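You operate a simulated robot arm through the tools that you are given. There is no shell and no other tool.

You are at the controls of a simulated robot arm. One attempt, no reset.

TASK
Tap-sieve the FEED sample until only rough grain is left on the mesh.
Fine: FINE sieve seated in the blue pan first; mallet on the rim; jar and mallet put back. Set down upright: jar.

It is judged by the outcome, as a careful person would: the job done as asked, and still so three seconds after it is handed in. It fails if anything else is knocked over, pushed out of place, dropped, spilled or broken.

THE ROBOT
A 7-joint arm with a two-finger parallel gripper, fixed in place. Base frame: the origin is on the floor under the middle of its stand, x ahead of it, y to its left, z up; the work surface is at about z = 780. Readings come in mm, degrees, newtons and seconds.
It reaches about 1372 mm from its shoulder. Its first joint turns from -149.0 to 149.0 degrees. Payload 3.43 kg.
Tool frame: the origin (TCP) lies between the finger pads and is the grasp point; the fingertips stand 30 mm ahead of it; z points along the fingers, y is the line along which they close. Largest opening 94 mm; finger width 28, thickness 10; the body of the gripper, 50 by 96 mm, starts 55 mm behind the TCP.
Orientation is told as [roll, pitch, yaw] about the base's x, y, z axes, in that order, counted from this pose: with the fingers straight down and closing along the base's y, the tool's x points along the base's -x, its y along +y and its z along -z.

THE INTERFACE
- The arm moves only by the tool play_rows. Its argument "steps" is a list of rows, each a list of 7 numbers: the turn, a rotation vector about the tool's x, y, z in degrees, then the shift along the tool's x, y, z in mm, then the finger opening in mm, from 0 to 94. In form: [[ax, ay, az, dx, dy, dz, fingers], ...]. A call has 1 to 20 rows; each row is the pose to reach, as a shift and turn from the pose commanded when the call began, along the tool's axes at that moment. Each row takes 0.2 s and may step no farther than 50 mm and 8.6 degrees from the row before; otherwise, or with a gripper value out of range, the whole call is refused. A pose out of reach is approached as far as the arm can. The call stops where the force on the tool passes 60 N (or 10 N more than at its start, if that is more) or the arm is blocked; 0.2 s more then pass. The fingers move at their own pace (about 45 mm/s each) and stop on an object; they squeeze with about 38 N. The grip force told is the motor's: it shows also when the fingers shut on nothing. Time passes only in rows, and 0.2 s behind the last, so rows that repeat a pose let the fingers close. It gives the time, the measured TCP pose, the force on the tool (base axes), the opening and the grip force at its end, in the units of the frame above (readings bear some noise), with the torque about the TCP (base axes, N m) and any sound that the robot's microphone picked up, and new pictures: "show" is both (left out), scene, wrist or none.
- Cameras (640 x 400 px; columns grow to the right, rows downward): "scene" is fixed at [399.8, 498.5, 1545.2]; the picture's right is [0.90, -0.44, 0.00], its down [-0.37, -0.76, -0.53] and it looks along [0.23, 0.47, -0.85] (base axes); focal length 269 px, centre (320, 200). "wrist" rides on the gripper at [76, 14, -102] in the tool frame; the picture's right is [-0.18, 0.98, 0.00], its down [-0.75, -0.14, -0.64] and it looks along [-0.63, -0.12, 0.77] (tool axes); focal length 243 px, centre (320, 200). There is no depth. A picture from a camera that has moved, and an enlarged one, comes with that camera's place and axes in the base frame and with its lens.
- zoom(camera, box): a new picture of the part [left, top, right, bottom] of that camera's present view, enlarged. It takes no simulated time.
- close_job(): hands the job in; it is judged then, once.

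Places have to be worked out from the pictures, the camera data and where the tool is seen. Open the gripper and draw the arm clear of the work before you hand the job in, unless the task says otherwise.

The tools are called after "Emit:" as name(argument=value, ...) on one line, values as JSON. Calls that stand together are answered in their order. play_rows: Moves the arm, as the interface text tells. Its arguments: {"type":"object","properties":{"steps":{"type":"array","items":{"type":"array","items":{"type":"number"}}},"show":{"type":"string","enum":["both","scene","wrist","none"]}},"required":["steps"]} The other tools are called the same way: zoom (camera, box) takes an enlarged picture of a part of a camera's view; close_job () hands the job in.

At the start:

```text
clock: 0.0
eef_pos: [237.6, 958.2, 1233.1]
tool_rot: [0.1, -0.1, 0.0]
wrist_force: [0.3, -0.4, 1.5]
moment: [0.03, -0.01, 0.01]
grip_width: 93.8
grip_force: 0.1
```

scene: 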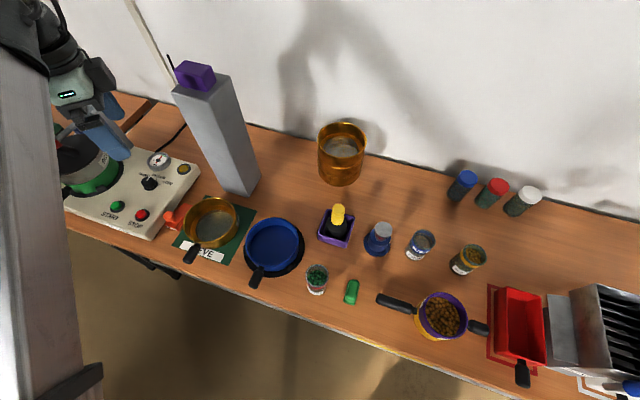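
wrist: 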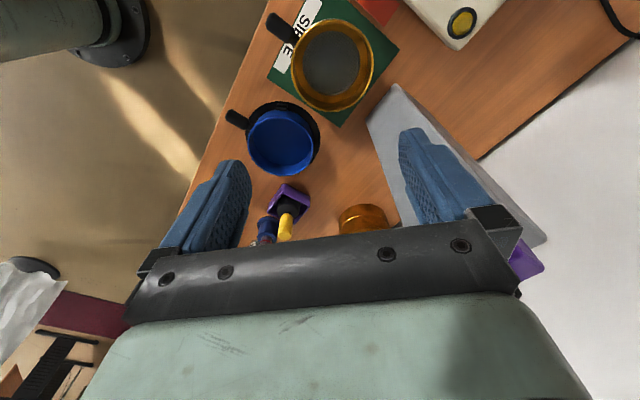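

I start by enlarging the scene picture to identify the sieves, pan, jars and mallet before moving anything.

Emit:
zoom(camera="scene", box=[160, 110, 400, 310])

Emit:
zoom(camera="scene", box=[290, 190, 500, 350])

Emit:
zoom(camera="scene", box=[420, 150, 640, 400])

Emit:
zoom(camera="wrist", box=[180, 0, 480, 260])

Emit:
zoom(camera="scene", box=[40, 100, 280, 290])

```text
2.00 times, centred on (280, 210) of scene
camera zoom: at [399.8, 498.5, 1545.2], right [0.9, -0.44, 0.0], down [-0.37, -0.76, -0.53], along [0.23, 0.47, -0.85], focal length 537 px, centre (400, 180)
```

zoom: 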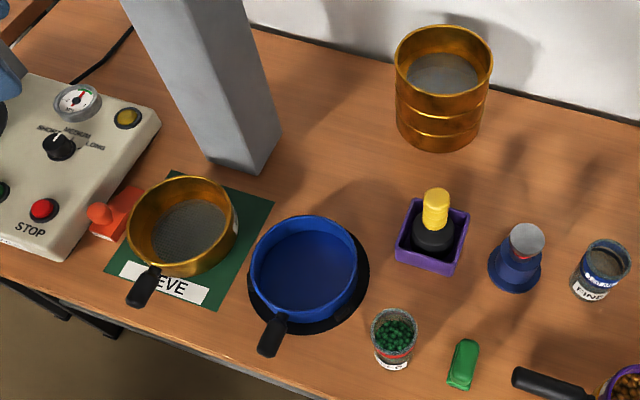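

```text
2.50 times, centred on (395, 270) of scene
camera zoom: at [399.8, 498.5, 1545.2], right [0.9, -0.44, 0.0], down [-0.37, -0.76, -0.53], along [0.23, 0.47, -0.85], focal length 671 px, centre (132, 25)
```

zoom: 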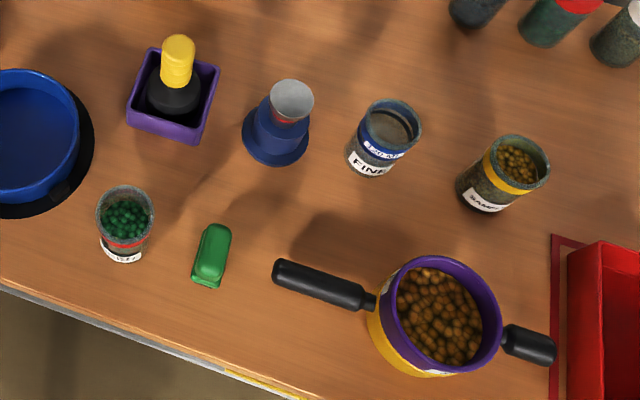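

```text
1.60 times, centred on (530, 275) of scene
camera zoom: at [399.8, 498.5, 1545.2], right [0.9, -0.44, 0.0], down [-0.37, -0.76, -0.53], along [0.23, 0.47, -0.85], focal length 430 px, centre (-16, 80)
```

zoom: 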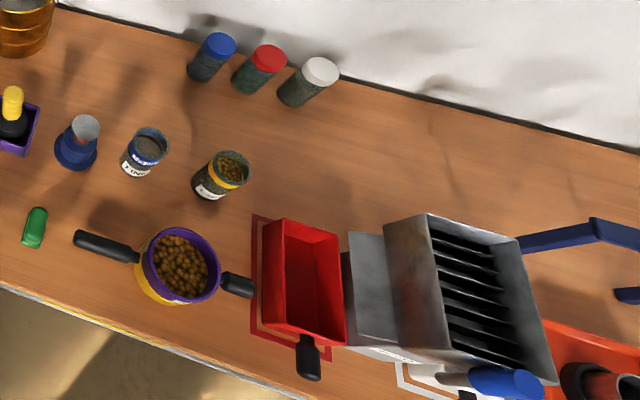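

```text
1.54 times, centred on (330, 130) of wrist
camera zoom: at [161.9, 973.3, 1334.5], right [0.18, 0.98, 0.0], down [0.75, -0.14, 0.64], along [0.63, -0.12, -0.77], focal length 373 px, centre (305, 308)
```

zoom: 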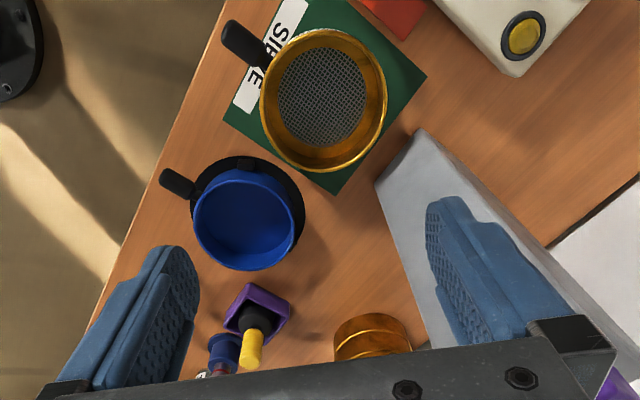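

```text
2.11 times, centred on (160, 195) of scene
camera zoom: at [399.8, 498.5, 1545.2], right [0.9, -0.44, 0.0], down [-0.37, -0.76, -0.53], along [0.23, 0.47, -0.85], focal length 565 px, centre (657, 210)
```

zoom: 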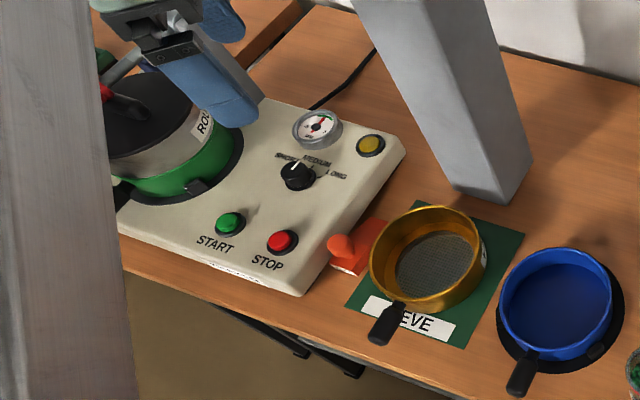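

The labels matter (FEED jar, FINE sieve, mallet), so I enlarge each candidate further.

Emit:
zoom(camera="scene", box=[295, 255, 345, 305])

Emit:
zoom(camera="scene", box=[400, 220, 500, 285])

Emit:
zoom(camera="scene", box=[310, 195, 400, 265])

Emit:
zoom(camera="scene", box=[300, 110, 390, 190])

Emit:
zoom(camera="scene", box=[160, 185, 310, 295])

Emit:
zoom(camera="scene", box=[370, 275, 500, 360])

Emit:
zoom(camera="scene", box=[560, 330, 640, 400])

```text
8.00 times, centred on (320, 280) of scene
camera zoom: at [399.8, 498.5, 1545.2], right [0.9, -0.44, 0.0], down [-0.37, -0.76, -0.53], along [0.23, 0.47, -0.85], focal length 2148 px, centre (320, -440)
```

zoom: 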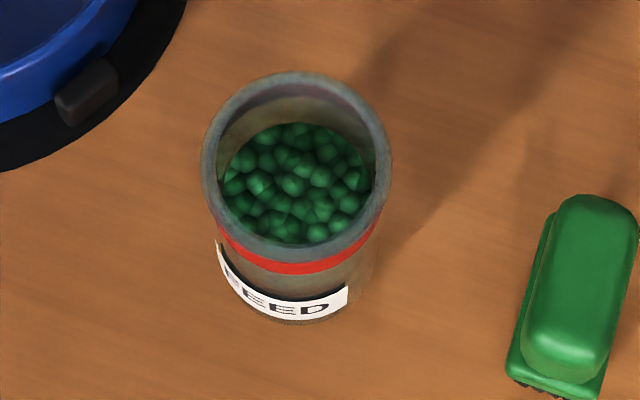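

```text
6.15 times, centred on (450, 252) of scene
camera zoom: at [399.8, 498.5, 1545.2], right [0.9, -0.44, 0.0], down [-0.37, -0.76, -0.53], along [0.23, 0.47, -0.85], focal length 1653 px, centre (-480, -123)
```

zoom: 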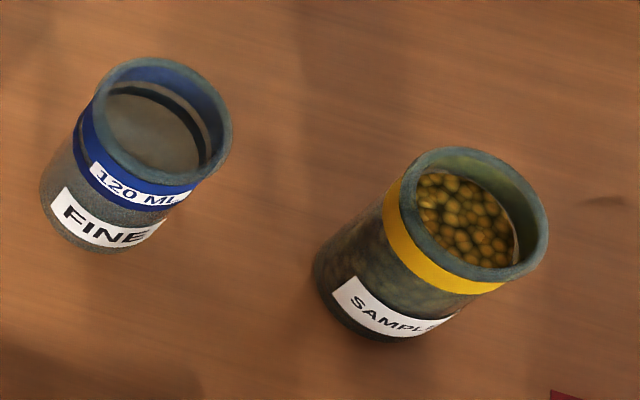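

```text
5.71 times, centred on (355, 230) of scene
camera zoom: at [399.8, 498.5, 1545.2], right [0.9, -0.44, 0.0], down [-0.37, -0.76, -0.53], along [0.23, 0.47, -0.85], focal length 1535 px, centre (120, 29)
```

zoom: 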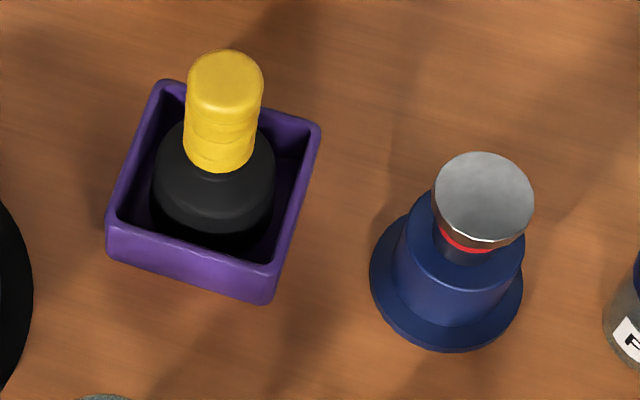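

```text
5.00 times, centred on (345, 150) of scene
camera zoom: at [399.8, 498.5, 1545.2], right [0.9, -0.44, 0.0], down [-0.37, -0.76, -0.53], along [0.23, 0.47, -0.85], focal length 1343 px, centre (195, 450)
```

zoom: 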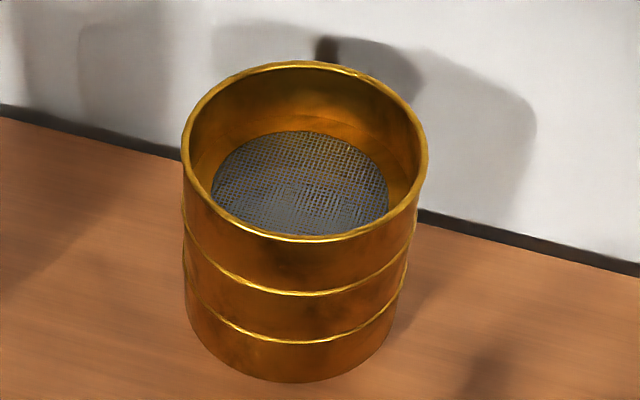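

```text
3.64 times, centred on (235, 240) of scene
camera zoom: at [399.8, 498.5, 1545.2], right [0.9, -0.44, 0.0], down [-0.37, -0.76, -0.53], along [0.23, 0.47, -0.85], focal length 977 px, centre (629, 54)
```

zoom: 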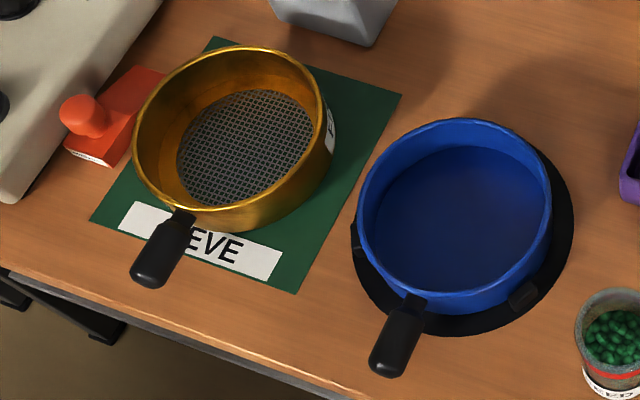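

```text
4.71 times, centred on (435, 318) of scene
camera zoom: at [399.8, 498.5, 1545.2], right [0.9, -0.44, 0.0], down [-0.37, -0.76, -0.53], along [0.23, 0.47, -0.85], focal length 1264 px, centre (-221, -353)
```

zoom: 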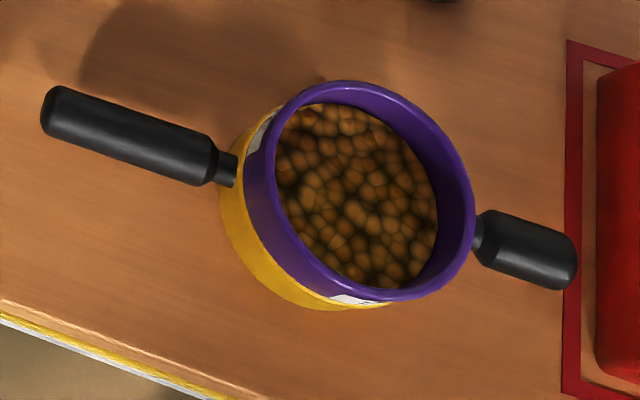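

```text
5.71 times, centred on (600, 365) of scene
camera zoom: at [399.8, 498.5, 1545.2], right [0.9, -0.44, 0.0], down [-0.37, -0.76, -0.53], along [0.23, 0.47, -0.85], focal length 1535 px, centre (-1280, -743)
```

zoom: 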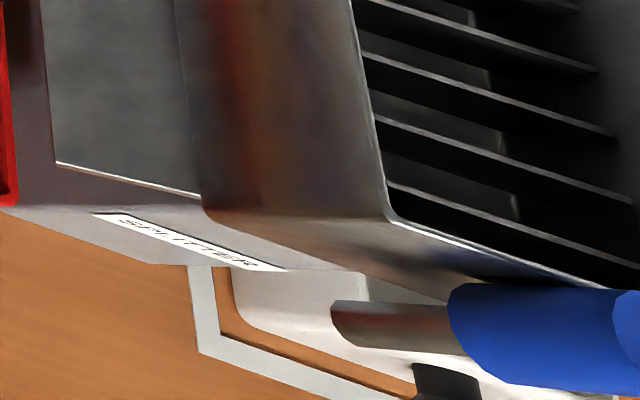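

The FEED jar (green grains) and a gold sieve with an "F…" label are visible. I zoom tightly on the sieve label, the orange item and the objects in the holders to tell which is the mallet.

Emit:
zoom(camera="scene", box=[225, 195, 265, 225])

Emit:
zoom(camera="scene", box=[155, 190, 215, 240])

Emit:
zoom(camera="wrist", box=[270, 10, 390, 130])

Emit:
zoom(camera="wrist", box=[210, 80, 340, 190])

Emit:
zoom(camera="wrist", box=[240, 170, 400, 260])

```text
13.33 times, centred on (245, 210) of scene
camera zoom: at [399.8, 498.5, 1545.2], right [0.9, -0.44, 0.0], down [-0.37, -0.76, -0.53], along [0.23, 0.47, -0.85], focal length 3581 px, centre (1320, 67)
```

zoom: 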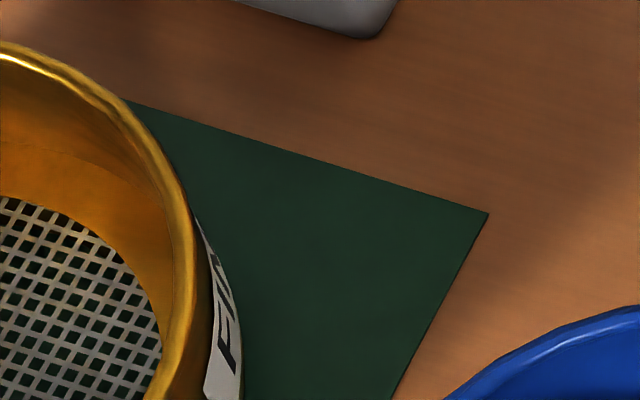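

```text
8.00 times, centred on (185, 215) of scene
camera zoom: at [399.8, 498.5, 1545.2], right [0.9, -0.44, 0.0], down [-0.37, -0.76, -0.53], along [0.23, 0.47, -0.85], focal length 2148 px, centre (1400, 80)
```

zoom: 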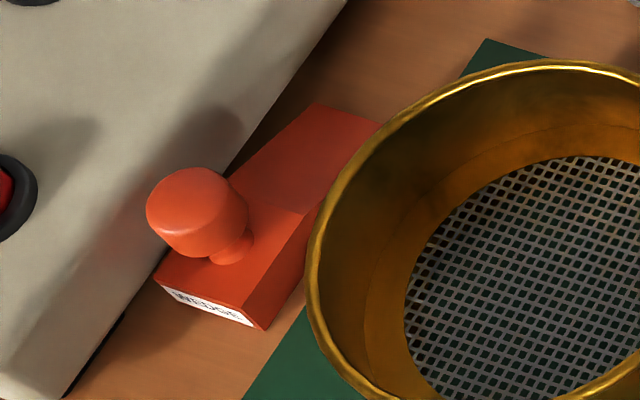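

```text
3.33 times, centred on (330, 70) of wrist
camera zoom: at [161.9, 973.3, 1334.5], right [0.18, 0.98, 0.0], down [0.75, -0.14, 0.64], along [0.63, -0.12, -0.77], focal length 809 px, centre (287, 633)
```

zoom: 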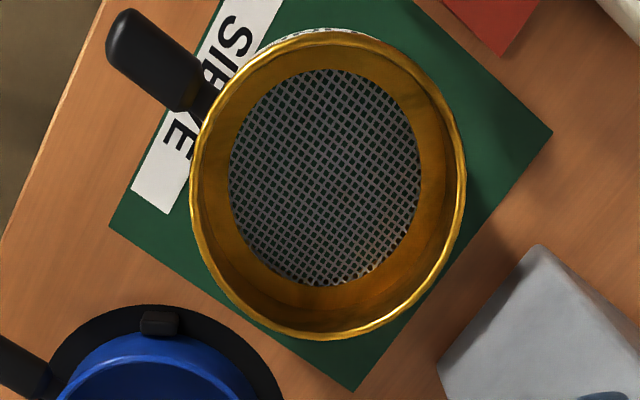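

```text
3.64 times, centred on (275, 135) of wrist
camera zoom: at [161.9, 973.3, 1334.5], right [0.18, 0.98, 0.0], down [0.75, -0.14, 0.64], along [0.63, -0.12, -0.77], focal length 882 px, centre (484, 436)
```

zoom: 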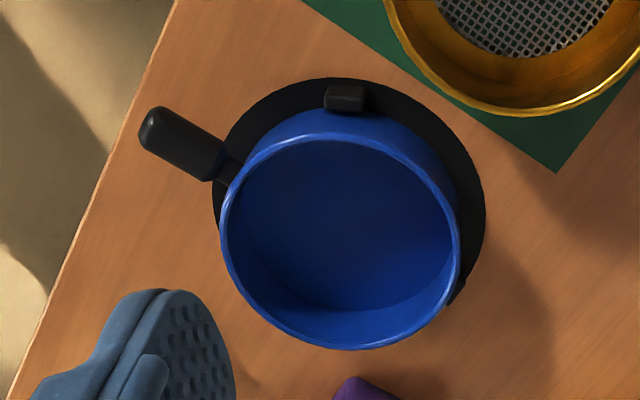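

```text
4.00 times, centred on (320, 215) of wrist
camera zoom: at [161.9, 973.3, 1334.5], right [0.18, 0.98, 0.0], down [0.75, -0.14, 0.64], along [0.63, -0.12, -0.77], focal length 970 px, centre (320, 140)
```

zoom: 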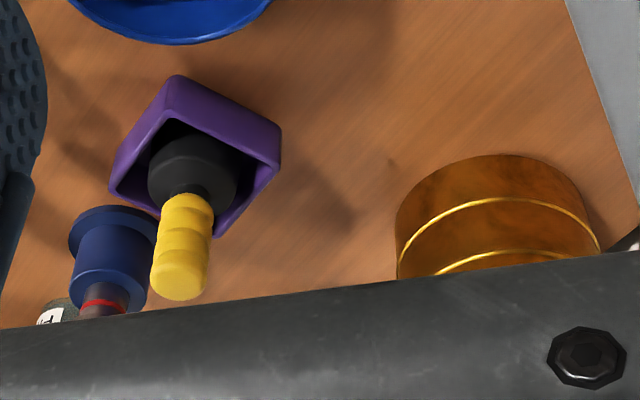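

The gold sieve on the mat is labelled FINE, the FEED jar holds green grain, the orange block is a WEDGE, and the black head with the yellow handle in the purple box looks like the mallet. I rotate the tool so that the camera will be on top for near-horizontal grasps, while moving away from the tall tower.

Emit:
play_rows(steps=[[0, 0, 8.375, -6, -16, 5, 94], [0, 0, 16.75, -12, -32, 10, 94], [0, 0, 25.125, -18, -48, 15, 94], [0, 0, 33.5, -24, -64, 20, 94], [0, 0, 41.875, -30, -80, 25, 94], [0, 0, 50.25, -36, -96, 30, 94], [0, 0, 58.625, -42, -112, 35, 94], [0, 0, 67, -48, -128, 40, 94], [0, 0, 75.375, -54, -144, 45, 94], [0, 0, 83.75, -60, -160, 50, 94], [0, 0, 92.125, -66, -176, 55, 94], [0, 0, 100.5, -72, -192, 60, 94], [0, 0, 108.875, -78, -208, 65, 94], [0, 0, 117.25, -84, -224, 70, 94], [0, 0, 125.625, -90, -240, 75, 94], [0, 0, 134, -96, -256, 80, 94]])

```text
clock: 3.4
eef_pos: [369.4, 725.7, 1167.1]
tool_rot: [0.9, -0.1, -106.5]
wrist_force: [-0.6, 1.3, -0.4]
moment: [-0.03, -0.03, -0.02]
grip_width: 93.9
grip_force: 0.1
out of reach, approached as far as the arm can: row 13, 14, 15, 16
camera wrist: at [404.3, 796.1, 1269.5], right [0.89, -0.45, 0.02], down [-0.36, -0.68, 0.64], along [-0.28, -0.58, -0.77], focal length 243 px, centre (320, 200)
```

scene: 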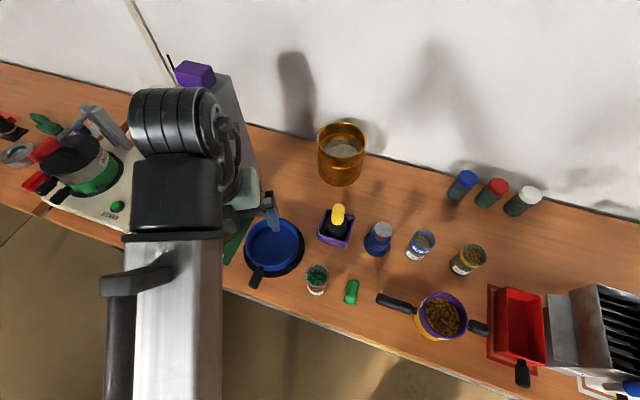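
wrist: 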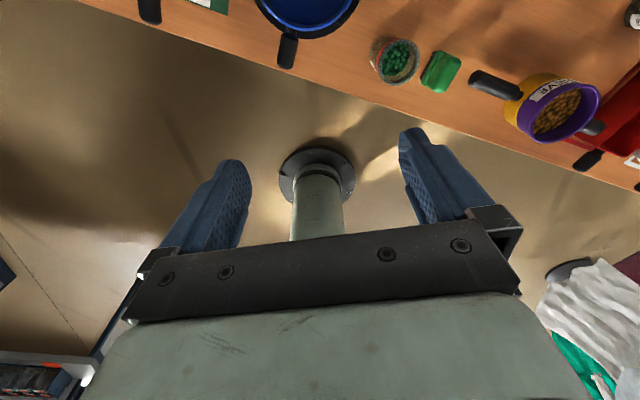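

The wrist joint stopped at yaw about -106°, so a fully mirrored yaw isn't available here, but the camera-up tilt may still work with an approach azimuth near 73°. I tilt the tool toward horizontal in place to test that and get a forward view of the bench.

Emit:
play_rows(steps=[[0, 8, 0, 0, 0, 0, 94], [0, 16, 0, 0, 0, 0, 94], [0, 24, 0, 0, 0, 0, 94], [0, 32, 0, 0, 0, 0, 94], [0, 40, 0, 0, 0, 0, 94], [0, 48, 0, 0, 0, 0, 94], [0, 56, 0, 0, 0, 0, 94], [0, 64, 0, 0, 0, 0, 94], [0, 72, 0, 0, 0, 0, 94], [0, 80, 0, 0, 0, 0, 94]])

```text
clock: 5.6
eef_pos: [367.9, 726.7, 1167.2]
tool_rot: [5.2, 80.0, -101.2]
wrist_force: [0.3, 0.5, -0.2]
moment: [0.01, -0.01, 0.0]
grip_width: 94.1
grip_force: 0.1
camera wrist: at [355.9, 639.2, 1259.7], right [0.94, -0.31, -0.17], down [-0.34, -0.69, -0.63], along [0.08, 0.65, -0.76], focal length 243 px, centre (320, 200)
```

scene: 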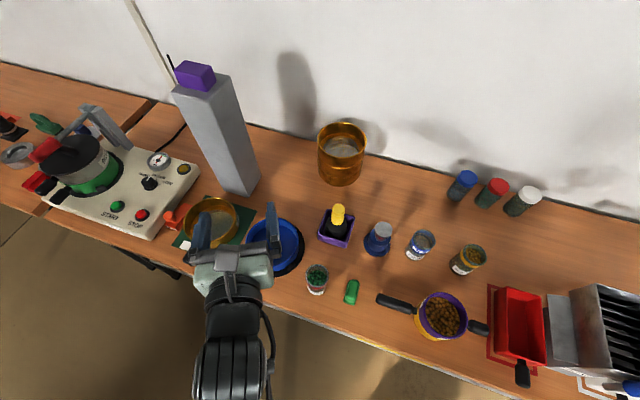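
wrist: 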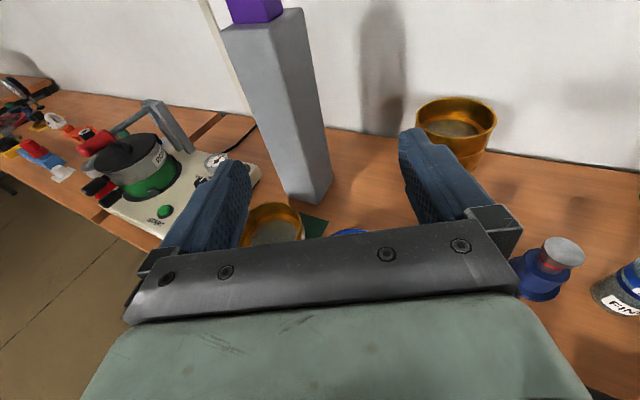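

The horizontal camera-up pose is reachable. Next I turn the tool's heading to about 46° (square to the bench) and move lower toward the FEED jar and mallet area for a closer look.

Emit:
play_rows(steps=[[-4.4, 0, 0.8, -27, 12, -6, 94], [-8.8, -0.1, 1.6, -55, 24, -13, 94], [-13.2, -0.1, 2.4, -83, 36, -19, 94], [-17.7, -0.2, 3.3, -111, 48, -26, 94], [-22.1, -0.2, 4.1, -138, 60, -32, 94], [-26.5, -0.3, 4.9, -166, 73, -39, 94]])

```text
clock: 7.0
eef_pos: [462.1, 629.7, 1045.9]
tool_rot: [6.5, 80.4, -115.2]
wrist_force: [-0.2, -0.3, 0.8]
moment: [-0.01, 0.01, 0.04]
grip_width: 94.2
grip_force: 0.1
out of reach, approached as far as the arm can: row 2, 3, 4, 5, 6
camera wrist: at [426.9, 547.5, 1137.1], right [0.82, -0.54, -0.16], down [-0.51, -0.58, -0.64], along [0.25, 0.61, -0.75], focal length 243 px, centre (320, 200)
```

scene: 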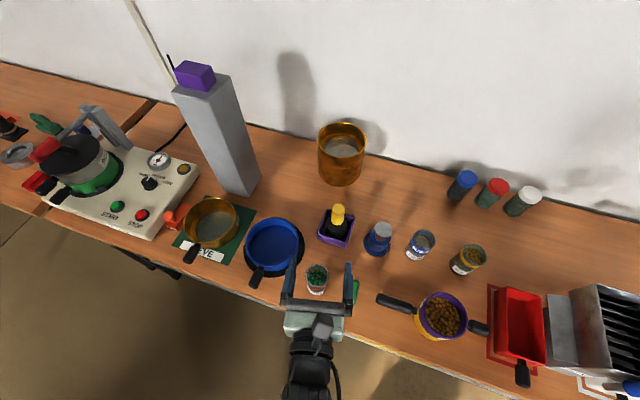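
wrist: 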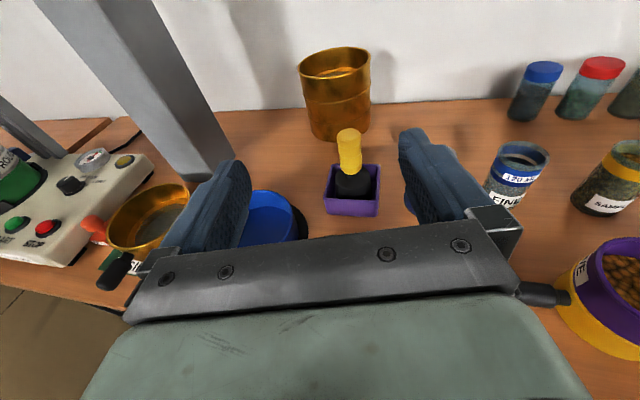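

The tool reached azimuth ≈58° (the limit near here) and gives a good side view of the back row. I zoom in on the mallet, the pan and the sieve from this angle.

Emit:
zoom(camera="wrist", box=[300, 110, 410, 230])

Emit:
zoom(camera="wrist", box=[80, 160, 330, 300])

Emit:
zoom(camera="wrist", box=[280, 30, 400, 150])

Emit:
zoom(camera="scene", box=[270, 230, 390, 340])

```text
3.33 times, centred on (355, 170) of wrist
camera zoom: at [426.9, 547.5, 1137.1], right [0.82, -0.54, -0.16], down [-0.51, -0.58, -0.64], along [0.25, 0.61, -0.75], focal length 809 px, centre (203, 300)
```

zoom: 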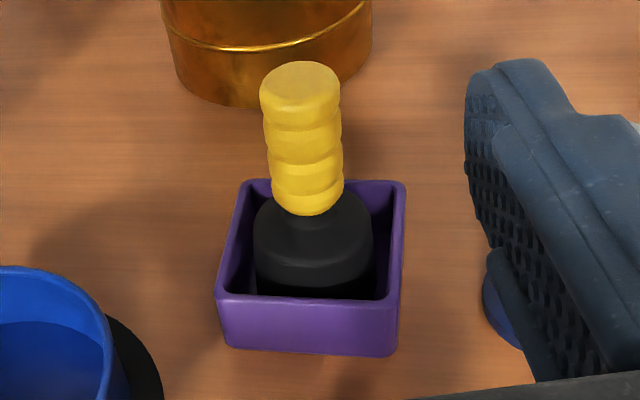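

```text
2.56 times, centred on (205, 230) of wrist
camera zoom: at [426.9, 547.5, 1137.1], right [0.82, -0.54, -0.16], down [-0.51, -0.58, -0.64], along [0.25, 0.61, -0.75], focal length 621 px, centre (614, 123)
```

zoom: 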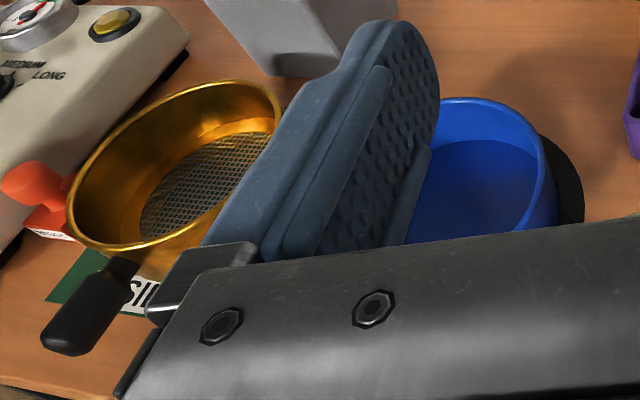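

```text
3.33 times, centred on (340, 90) of wrist
camera zoom: at [426.9, 547.5, 1137.1], right [0.82, -0.54, -0.16], down [-0.51, -0.58, -0.64], along [0.25, 0.61, -0.75], focal length 809 px, centre (253, 567)
```

zoom: 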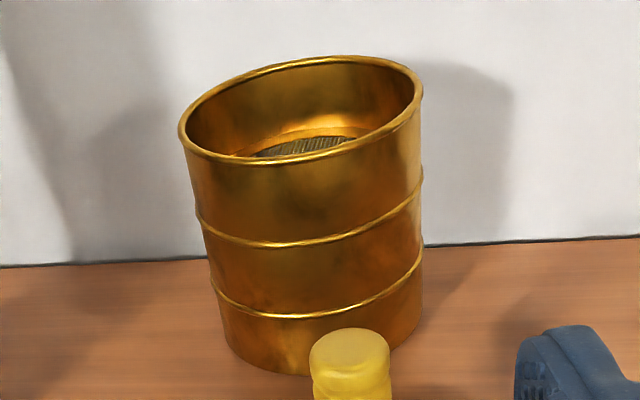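

```text
3.64 times, centred on (330, 285) of scene
camera zoom: at [399.8, 498.5, 1545.2], right [0.9, -0.44, 0.0], down [-0.37, -0.76, -0.53], along [0.23, 0.47, -0.85], focal length 977 px, centre (284, -109)
```

zoom: 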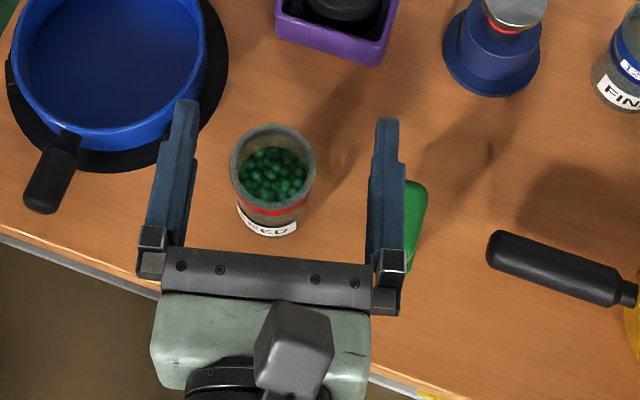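

The mallet (black head, yellow grip) stands head-down in the purple box. Before committing I want a close look at the blue stand's item too, so I shift right for a view of it.

Emit:
play_rows(steps=[[0, 0, 0, 0, 38, 3, 94], [0, 0, 0, 0, 76, 6, 94], [0, 0, 0, 0, 114, 9, 94], [0, 0, 0, 0, 153, 12, 94]], show="wrist")

Emit:
zoom(camera="wrist", box=[260, 80, 420, 220])

```text
clock: 8.0
eef_pos: [599.2, 561.3, 1047.0]
tool_rot: [6.6, 80.4, -115.0]
wrist_force: [0.8, -0.9, -0.3]
moment: [0.01, 0.0, 0.0]
grip_width: 94.0
grip_force: 0.0
camera wrist: at [563.6, 478.9, 1138.7], right [0.82, -0.54, -0.16], down [-0.51, -0.58, -0.64], along [0.25, 0.61, -0.75], focal length 243 px, centre (320, 200)
```

wrist: 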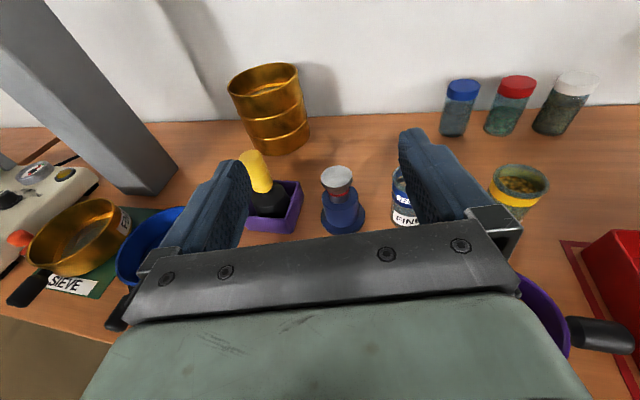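

```text
2.86 times, centred on (340, 150) of wrist
camera zoom: at [563.6, 478.9, 1138.7], right [0.82, -0.54, -0.16], down [-0.51, -0.58, -0.64], along [0.25, 0.61, -0.75], focal length 693 px, centre (263, 343)
```

zoom: 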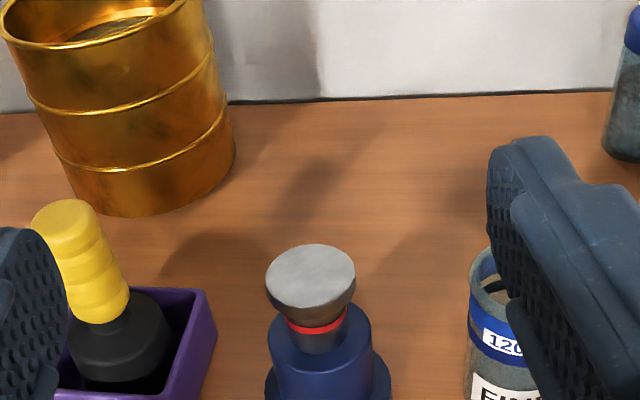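

The blue-stand item is a metal tamper-like piece, so the mallet is the black/yellow tool in the purple box. The sieve comes first: I tilt the tool back to vertical while moving up and left.

Emit:
play_rows(steps=[[0, -8, 0, 4, -22, 2, 94], [0, -16, 0, 8, -45, 4, 94], [0, -24, 0, 12, -67, 6, 94], [0, -32, 0, 16, -90, 7, 94], [0, -40, 0, 20, -112, 9, 94], [0, -48, 0, 25, -134, 11, 94], [0, -56, 0, 29, -157, 13, 94], [0, -64, 0, 33, -179, 15, 94], [0, -72, 0, 37, -202, 17, 94], [0, -80, 0, 41, -224, 18, 94]], show="none")

```text
clock: 10.2
eef_pos: [484.7, 661.0, 1081.4]
tool_rot: [1.7, 0.1, -116.0]
wrist_force: [0.2, -0.3, -0.6]
moment: [-0.01, 0.0, 0.0]
grip_width: 93.9
grip_force: 0.1
out of reach, approached as far as the arm can: row 5, 6, 7, 8, 9, 10
```

Now I rotate to yaw ≈ +46° (closing across the sieve handle) and move over in front of the sieve handle, staying high.

Emit:
play_rows(steps=[[0, 0, -8.1, 0.5, -19.4, 3, 94], [0, 0, -16.2, 1, -38.9, 6, 94], [0, 0, -24.3, 1.5, -58.3, 9, 94], [0, 0, -32.4, 2, -77.7, 12, 94], [0, 0, -40.5, 2.5, -97.2, 15, 94], [0, 0, -48.6, 3, -116.6, 18, 94], [0, 0, -56.7, 3.5, -136, 21, 94], [0, 0, -64.8, 4, -155.4, 24, 94], [0, 0, -72.9, 4.5, -174.9, 27, 94], [0, 0, -81, 5, -194.3, 30, 94], [0, 0, -89.1, 5.4, -213.7, 33, 94], [0, 0, -97.2, 5.9, -233.2, 36, 94], [0, 0, -105.3, 6.4, -252.6, 39, 94], [0, 0, -113.4, 6.9, -272, 42, 94], [0, 0, -121.5, 7.4, -291.5, 45, 94], [0, 0, -129.6, 7.9, -310.9, 49, 94], [0, 0, -137.7, 8.4, -330.3, 52, 94], [0, 0, -145.8, 8.9, -349.7, 55, 94], [0, 0, -153.9, 9.4, -369.2, 58, 94], [0, 0, -162, 9.8, -388.6, 61, 94]])

```text
clock: 14.4
eef_pos: [141.5, 840.7, 1011.5]
tool_rot: [-1.5, -0.6, 46.3]
wrist_force: [0.5, 0.1, 0.0]
moment: [0.01, 0.0, 0.01]
grip_width: 93.9
grip_force: 0.0
camera wrist: at [76.4, 796.4, 1112.2], right [-0.58, 0.81, -0.02], down [0.61, 0.45, 0.66], along [0.54, 0.37, -0.76], focal length 243 px, centre (320, 200)
```

scene: 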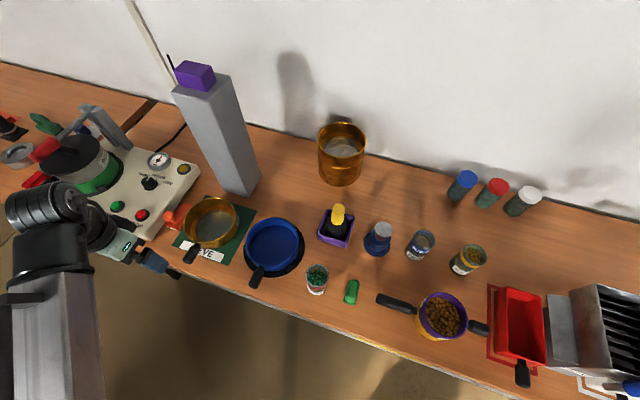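
wrist: 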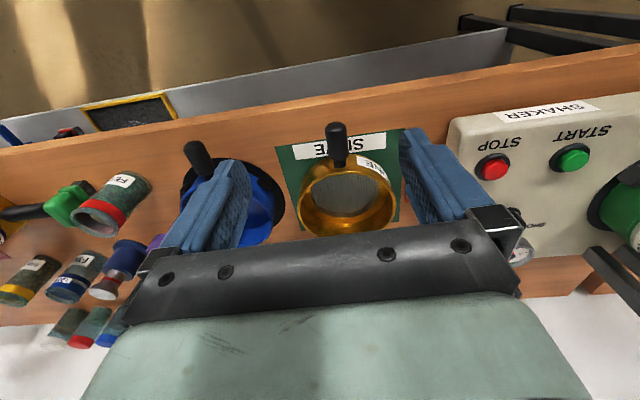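

The tool is now square to the bench with the sieve handle straight ahead. I zoom in on the sieve and pan to measure handle position and heights.

Emit:
zoom(camera="wrist", box=[270, 110, 420, 250])

Emit:
zoom(camera="wrist", box=[160, 130, 300, 260])

Emit:
zoom(camera="wrist", box=[0, 150, 180, 350])

```text
2.86 times, centred on (345, 180) of wrist
camera zoom: at [76.4, 796.4, 1112.2], right [-0.58, 0.81, -0.02], down [0.61, 0.45, 0.66], along [0.54, 0.37, -0.76], focal length 693 px, centre (249, 257)
```

zoom: 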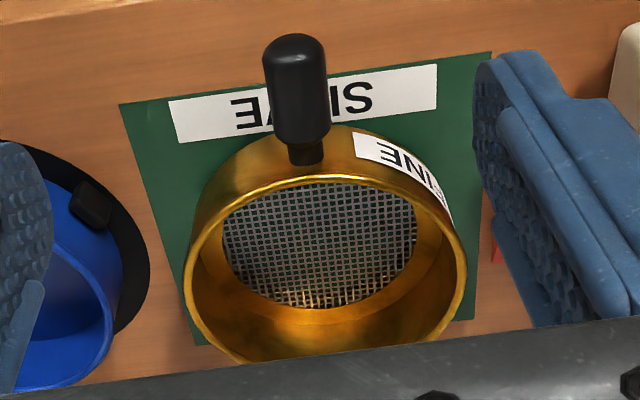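

```text
3.08 times, centred on (230, 195) of wrist
camera zoom: at [76.4, 796.4, 1112.2], right [-0.58, 0.81, -0.02], down [0.61, 0.45, 0.66], along [0.54, 0.37, -0.76], focal length 746 px, centre (597, 215)
```

zoom: 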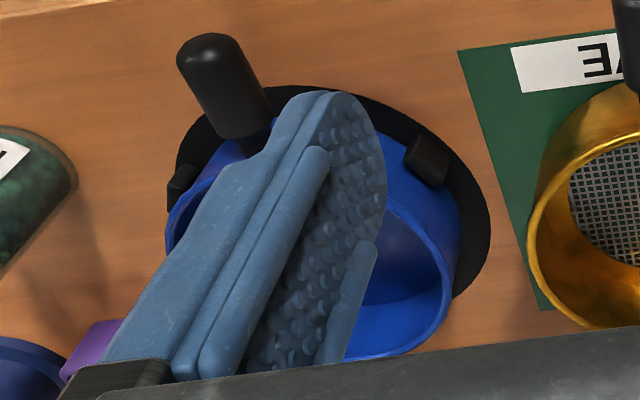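

```text
2.00 times, centred on (90, 250) of wrist
camera zoom: at [76.4, 796.4, 1112.2], right [-0.58, 0.81, -0.02], down [0.61, 0.45, 0.66], along [0.54, 0.37, -0.76], focal length 485 px, centre (780, 100)
```

zoom: 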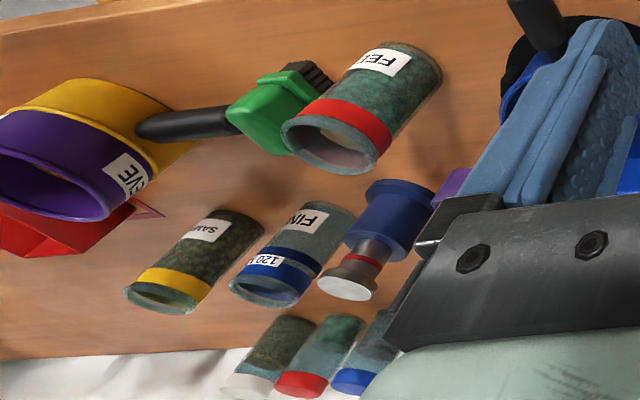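

The handle (≈27 mm thick, axis at z≈811) runs from about (171, 881) to (211, 921) at 45°. I level the tool and go to a hover above its middle, opening to 70 mm.

Emit:
play_rows(steps=[[-0.5, 0.2, 0.3, -25.5, 3, 37, 80], [-1, 0.4, 0.5, -51, 6, 75, 74], [-1.5, 0.6, 0.8, -76.5, 8.6, 112.3, 70], [-1.5, 0.6, 0.8, -76.5, 8.6, 112.3, 70]])

```text
clock: 15.4
eef_pos: [190.9, 900.4, 899.6]
tool_rot: [-0.1, -0.1, 45.2]
wrist_force: [-0.2, 0.2, 0.3]
moment: [0.03, -0.02, -0.01]
grip_width: 69.8
grip_force: 0.0
camera wrist: at [126.4, 856.1, 1001.0], right [-0.57, 0.82, 0.0], down [0.63, 0.43, 0.64], along [0.53, 0.37, -0.77], focal length 243 px, centre (320, 200)
```

scene: 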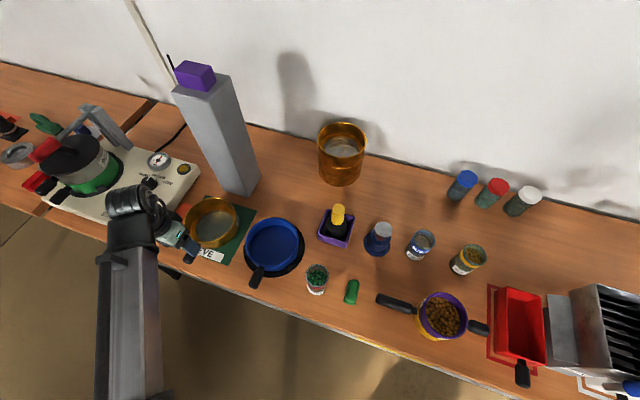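
wrist: 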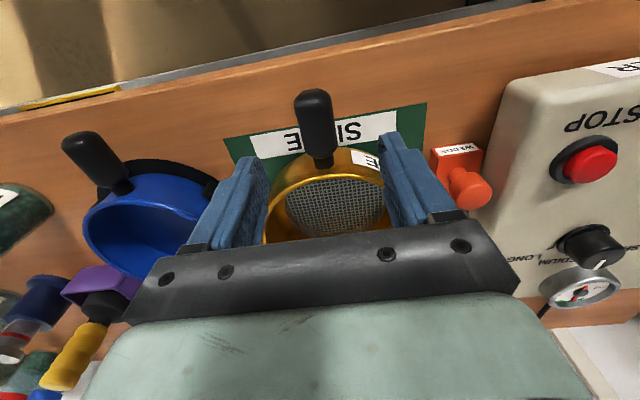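

The finger axis projects to about pixel (320, 122) at handle height; I zoom in to check the handle is centred there.

Emit:
zoom(camera="wrist", box=[260, 70, 380, 190])

Emit:
zoom(camera="wrist", box=[50, 110, 250, 290])

```text
3.33 times, centred on (320, 130) of wrist
camera zoom: at [126.4, 856.1, 1001.0], right [-0.57, 0.82, 0.0], down [0.63, 0.43, 0.64], along [0.53, 0.37, -0.77], focal length 809 px, centre (320, 433)
```

zoom: 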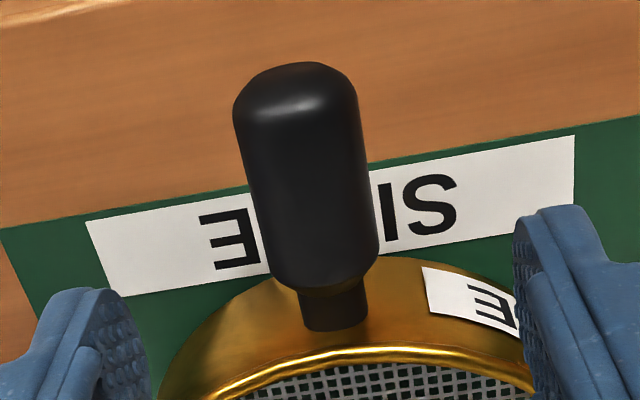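

```text
2.22 times, centred on (150, 200) of wrist
camera zoom: at [126.4, 856.1, 1001.0], right [-0.57, 0.82, 0.0], down [0.63, 0.43, 0.64], along [0.53, 0.37, -0.77], focal length 539 px, centre (698, 200)
```

zoom: 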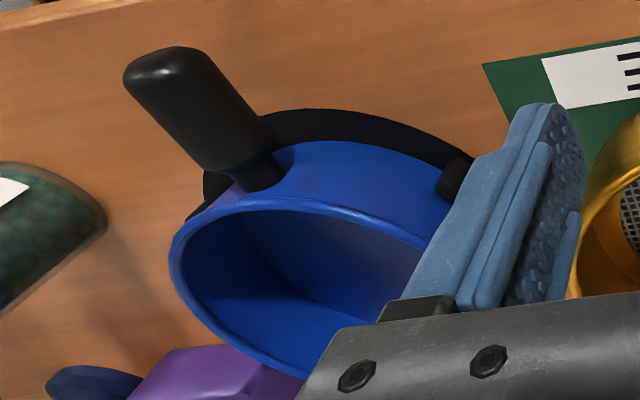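

The handle is centred along its length and about 3 mm to the left; I correct that, shift 6 mm toward the sieve, and descend to z≈822 with the fingers straddling the handle.

Emit:
play_rows(steps=[[0, 0, 0, -3, -3, 30, 70], [0, 0, 0, -6, -3, 60, 66], [0, 0, 0, -6, -3, 77, 60], [0, 0, 0, -6, -3, 77, 60]])

```text
clock: 16.4
eef_pos: [197.7, 904.0, 822.4]
tool_rot: [0.0, -0.3, 45.2]
wrist_force: [0.5, 0.2, -0.5]
moment: [0.0, -0.03, -0.01]
grip_width: 60.4
grip_force: 0.1
camera wrist: at [133.1, 859.6, 924.6], right [-0.57, 0.82, 0.0], down [0.63, 0.43, 0.64], along [0.53, 0.37, -0.76], focal length 243 px, centre (320, 200)
```

scene: 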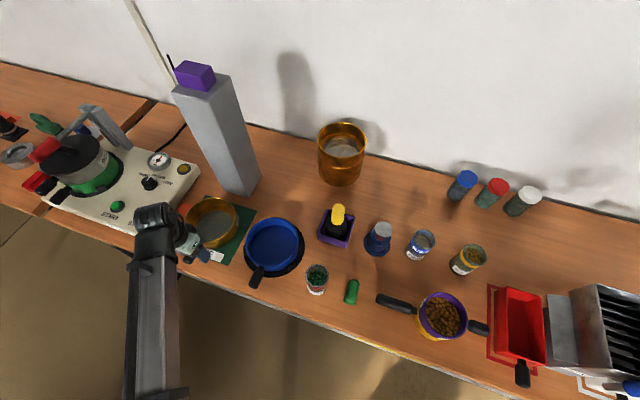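
wrist: 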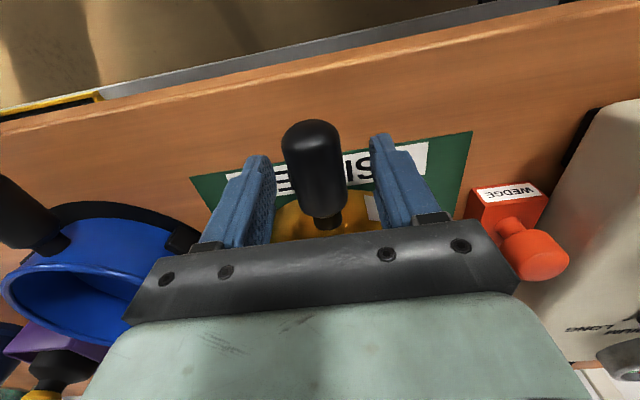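

The handle sits between the pads with clearance on both sides. I close the fingers on it.

Emit:
play_rows(steps=[[0, 0, 0, 0, 0, 0, 45], [0, 0, 0, 0, 0, 0, 35], [0, 0, 0, 0, 0, 0, 25], [0, 0, 0, 0, 0, 0, 15], [0, 0, 0, 0, 0, 0, 10], [0, 0, 0, 0, 0, 0, 10]], show="wrist")

```text
clock: 17.8
eef_pos: [197.3, 903.0, 823.3]
tool_rot: [0.0, -0.2, 45.1]
wrist_force: [0.2, -0.6, -0.5]
moment: [-0.03, 0.05, -0.06]
grip_width: 31.8
grip_force: 38.4
camera wrist: at [133.1, 859.5, 924.8], right [-0.57, 0.82, 0.0], down [0.63, 0.43, 0.64], along [0.53, 0.37, -0.77], focal length 243 px, centre (320, 200)
```

wrist: 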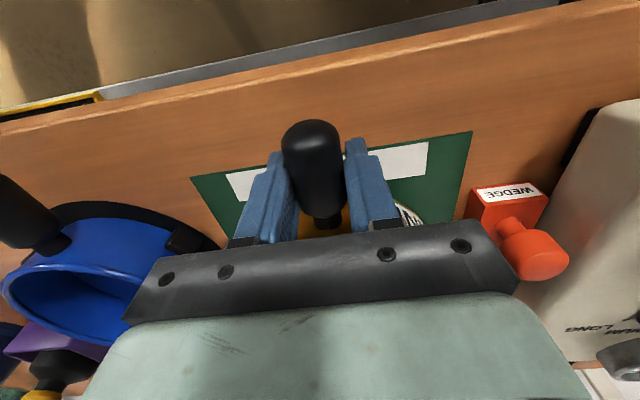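

Gripped at 31.8 mm with full force. I lift in small steps to check that the sieve comes up level and to read its weight.

Emit:
play_rows(steps=[[0, 0, 0, 0, 0, -5, 10], [0, 0, 0, 0, 0, -12, 10], [0, 0, 0, 0, 0, -22, 10], [0, 0, 0, 0, 0, -35, 10], [0, 0, 0, 0, 0, -50, 10], [0, 0, 0, 0, 0, -50, 10]])

Emit:
zoom(camera="scene", box=[160, 170, 320, 300])

```text
clock: 19.2
eef_pos: [198.4, 902.2, 871.5]
tool_rot: [0.0, -0.1, 45.3]
wrist_force: [0.5, 0.7, -2.4]
moment: [-0.14, 0.14, 0.0]
grip_width: 32.0
grip_force: 37.9
camera wrist: at [135.4, 858.6, 972.7], right [-0.57, 0.82, 0.0], down [0.63, 0.43, 0.64], along [0.53, 0.37, -0.77], focal length 243 px, centre (320, 200)
```

scene: 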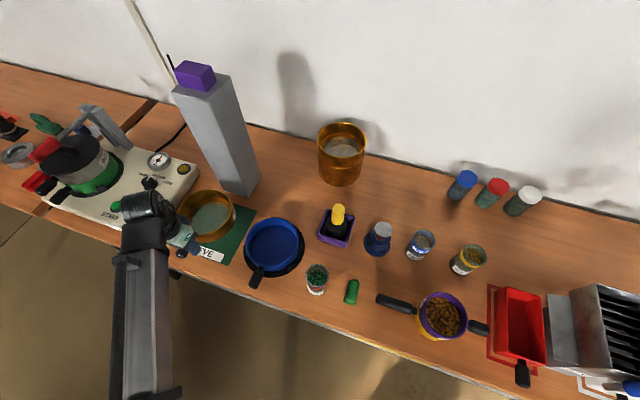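
wrist: 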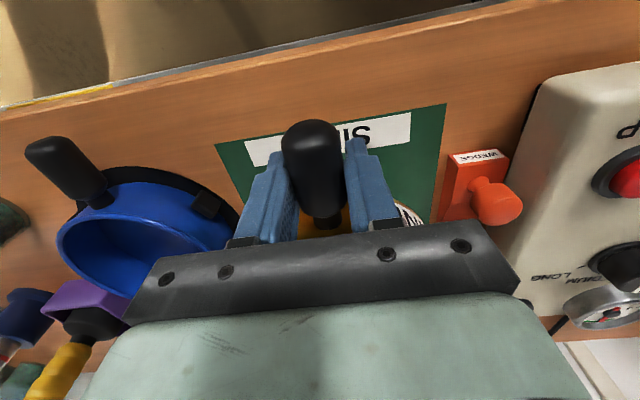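

```text
3.08 times, centred on (240, 235) of scene
camera zoom: at [399.8, 498.5, 1545.2], right [0.9, -0.44, 0.0], down [-0.37, -0.76, -0.53], along [0.23, 0.47, -0.85], focal length 826 px, centre (566, 92)
```

zoom: 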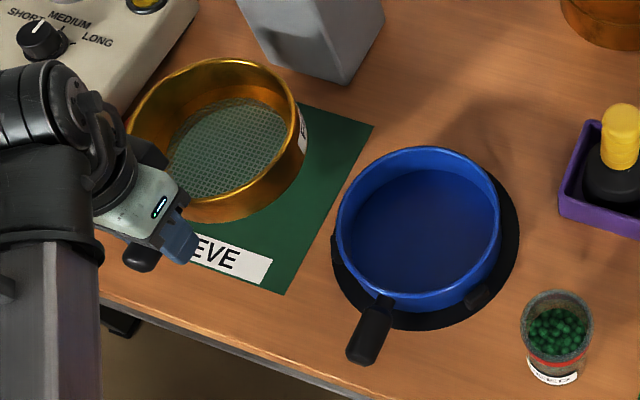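

The sieve lifted level without slipping (≈0.25 kg). I raise it further and carry it over the blue pan by the measured centre offset (≈+143, −144 mm).

Emit:
play_rows(steps=[[0, 0, 0, 0, 0, -15, 10], [0, 0, 0, 0, -5, -32, 10], [0, 0, 0, 0.2, -20, -40.5, 10], [0, 0, 0, 0.4, -42, -40.5, 10], [0, 0, 0, 0.6, -66, -40.5, 10], [0, 0, 0, 0.8, -90, -40.5, 10], [0, 0, 0, 1, -114, -40.5, 10], [0, 0, 0, 1.2, -138, -40.5, 10], [0, 0, 0, 1.4, -162, -40.5, 10], [0, 0, 0, 1.5, -183, -40.5, 10], [0, 0, 0, 1.6, -197, -40.5, 10], [0, 0, 0, 1.6, -203.4, -40.5, 10], [0, 0, 0, 1.6, -203.4, -40.5, 10]])

Emit:
zoom(camera="scene", box=[210, 180, 350, 300])

```text
clock: 22.0
eef_pos: [342.2, 756.6, 913.3]
tool_rot: [-0.1, -0.1, 45.2]
wrist_force: [0.4, -0.2, -2.7]
moment: [-0.15, 0.14, -0.01]
grip_width: 31.3
grip_force: 38.1
camera wrist: at [278.5, 713.0, 1014.5], right [-0.57, 0.82, 0.0], down [0.63, 0.43, 0.64], along [0.53, 0.37, -0.77], focal length 243 px, centre (320, 200)
```

scene: 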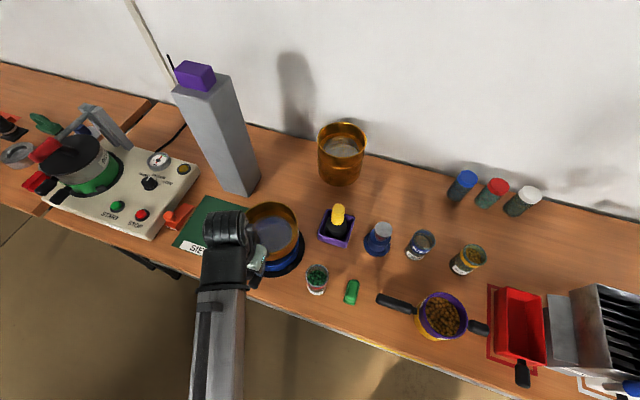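
wrist: 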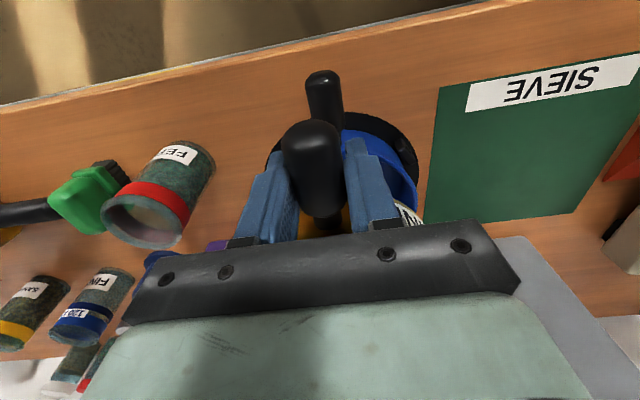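

```text
3.33 times, centred on (280, 240) of scene
camera zoom: at [399.8, 498.5, 1545.2], right [0.9, -0.44, 0.0], down [-0.37, -0.76, -0.53], along [0.23, 0.47, -0.85], focal length 895 px, centre (453, 67)
```

zoom: 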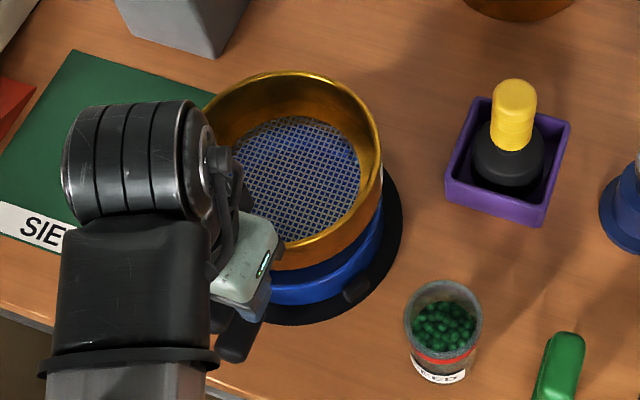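

The sieve is hovering above the pan. I magnify the right-hand edges of sieve rim and pan to measure their relative alignment.

Emit:
zoom(camera="scene", box=[260, 190, 320, 240])

Emit:
zoom(camera="scene", box=[260, 230, 320, 280])

Emit:
zoom(camera="wrist", box=[250, 60, 440, 250])

```text
8.00 times, centred on (290, 215) of scene
camera zoom: at [399.8, 498.5, 1545.2], right [0.9, -0.44, 0.0], down [-0.37, -0.76, -0.53], along [0.23, 0.47, -0.85], focal length 2148 px, centre (560, 80)
```

zoom: 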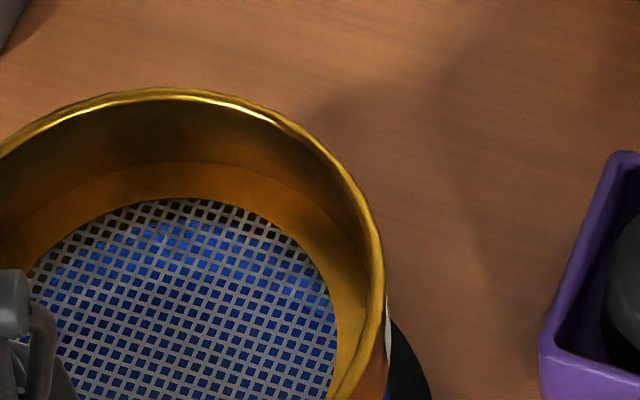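

```text
8.00 times, centred on (290, 255) of scene
camera zoom: at [399.8, 498.5, 1545.2], right [0.9, -0.44, 0.0], down [-0.37, -0.76, -0.53], along [0.23, 0.47, -0.85], focal length 2148 px, centre (560, -240)
```

zoom: 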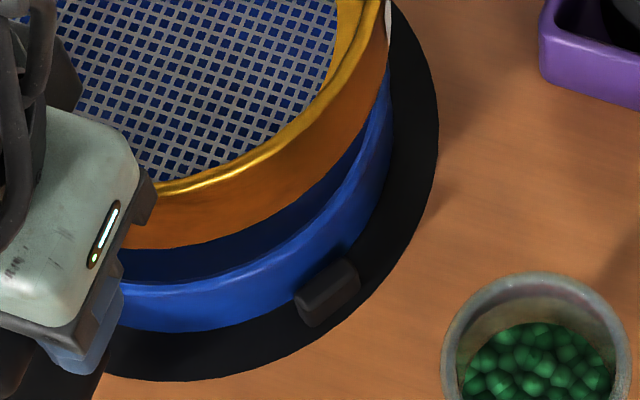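

```text
2.11 times, centred on (345, 155) of wrist
camera zoom: at [278.5, 713.0, 1014.5], right [-0.57, 0.82, 0.0], down [0.63, 0.43, 0.64], along [0.53, 0.37, -0.77], focal length 511 px, centre (267, 295)
```

zoom: 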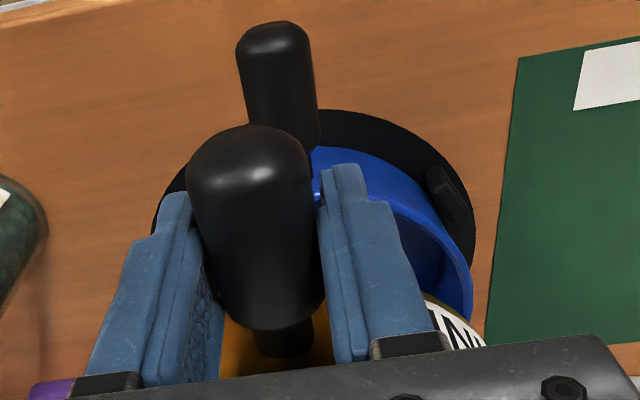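

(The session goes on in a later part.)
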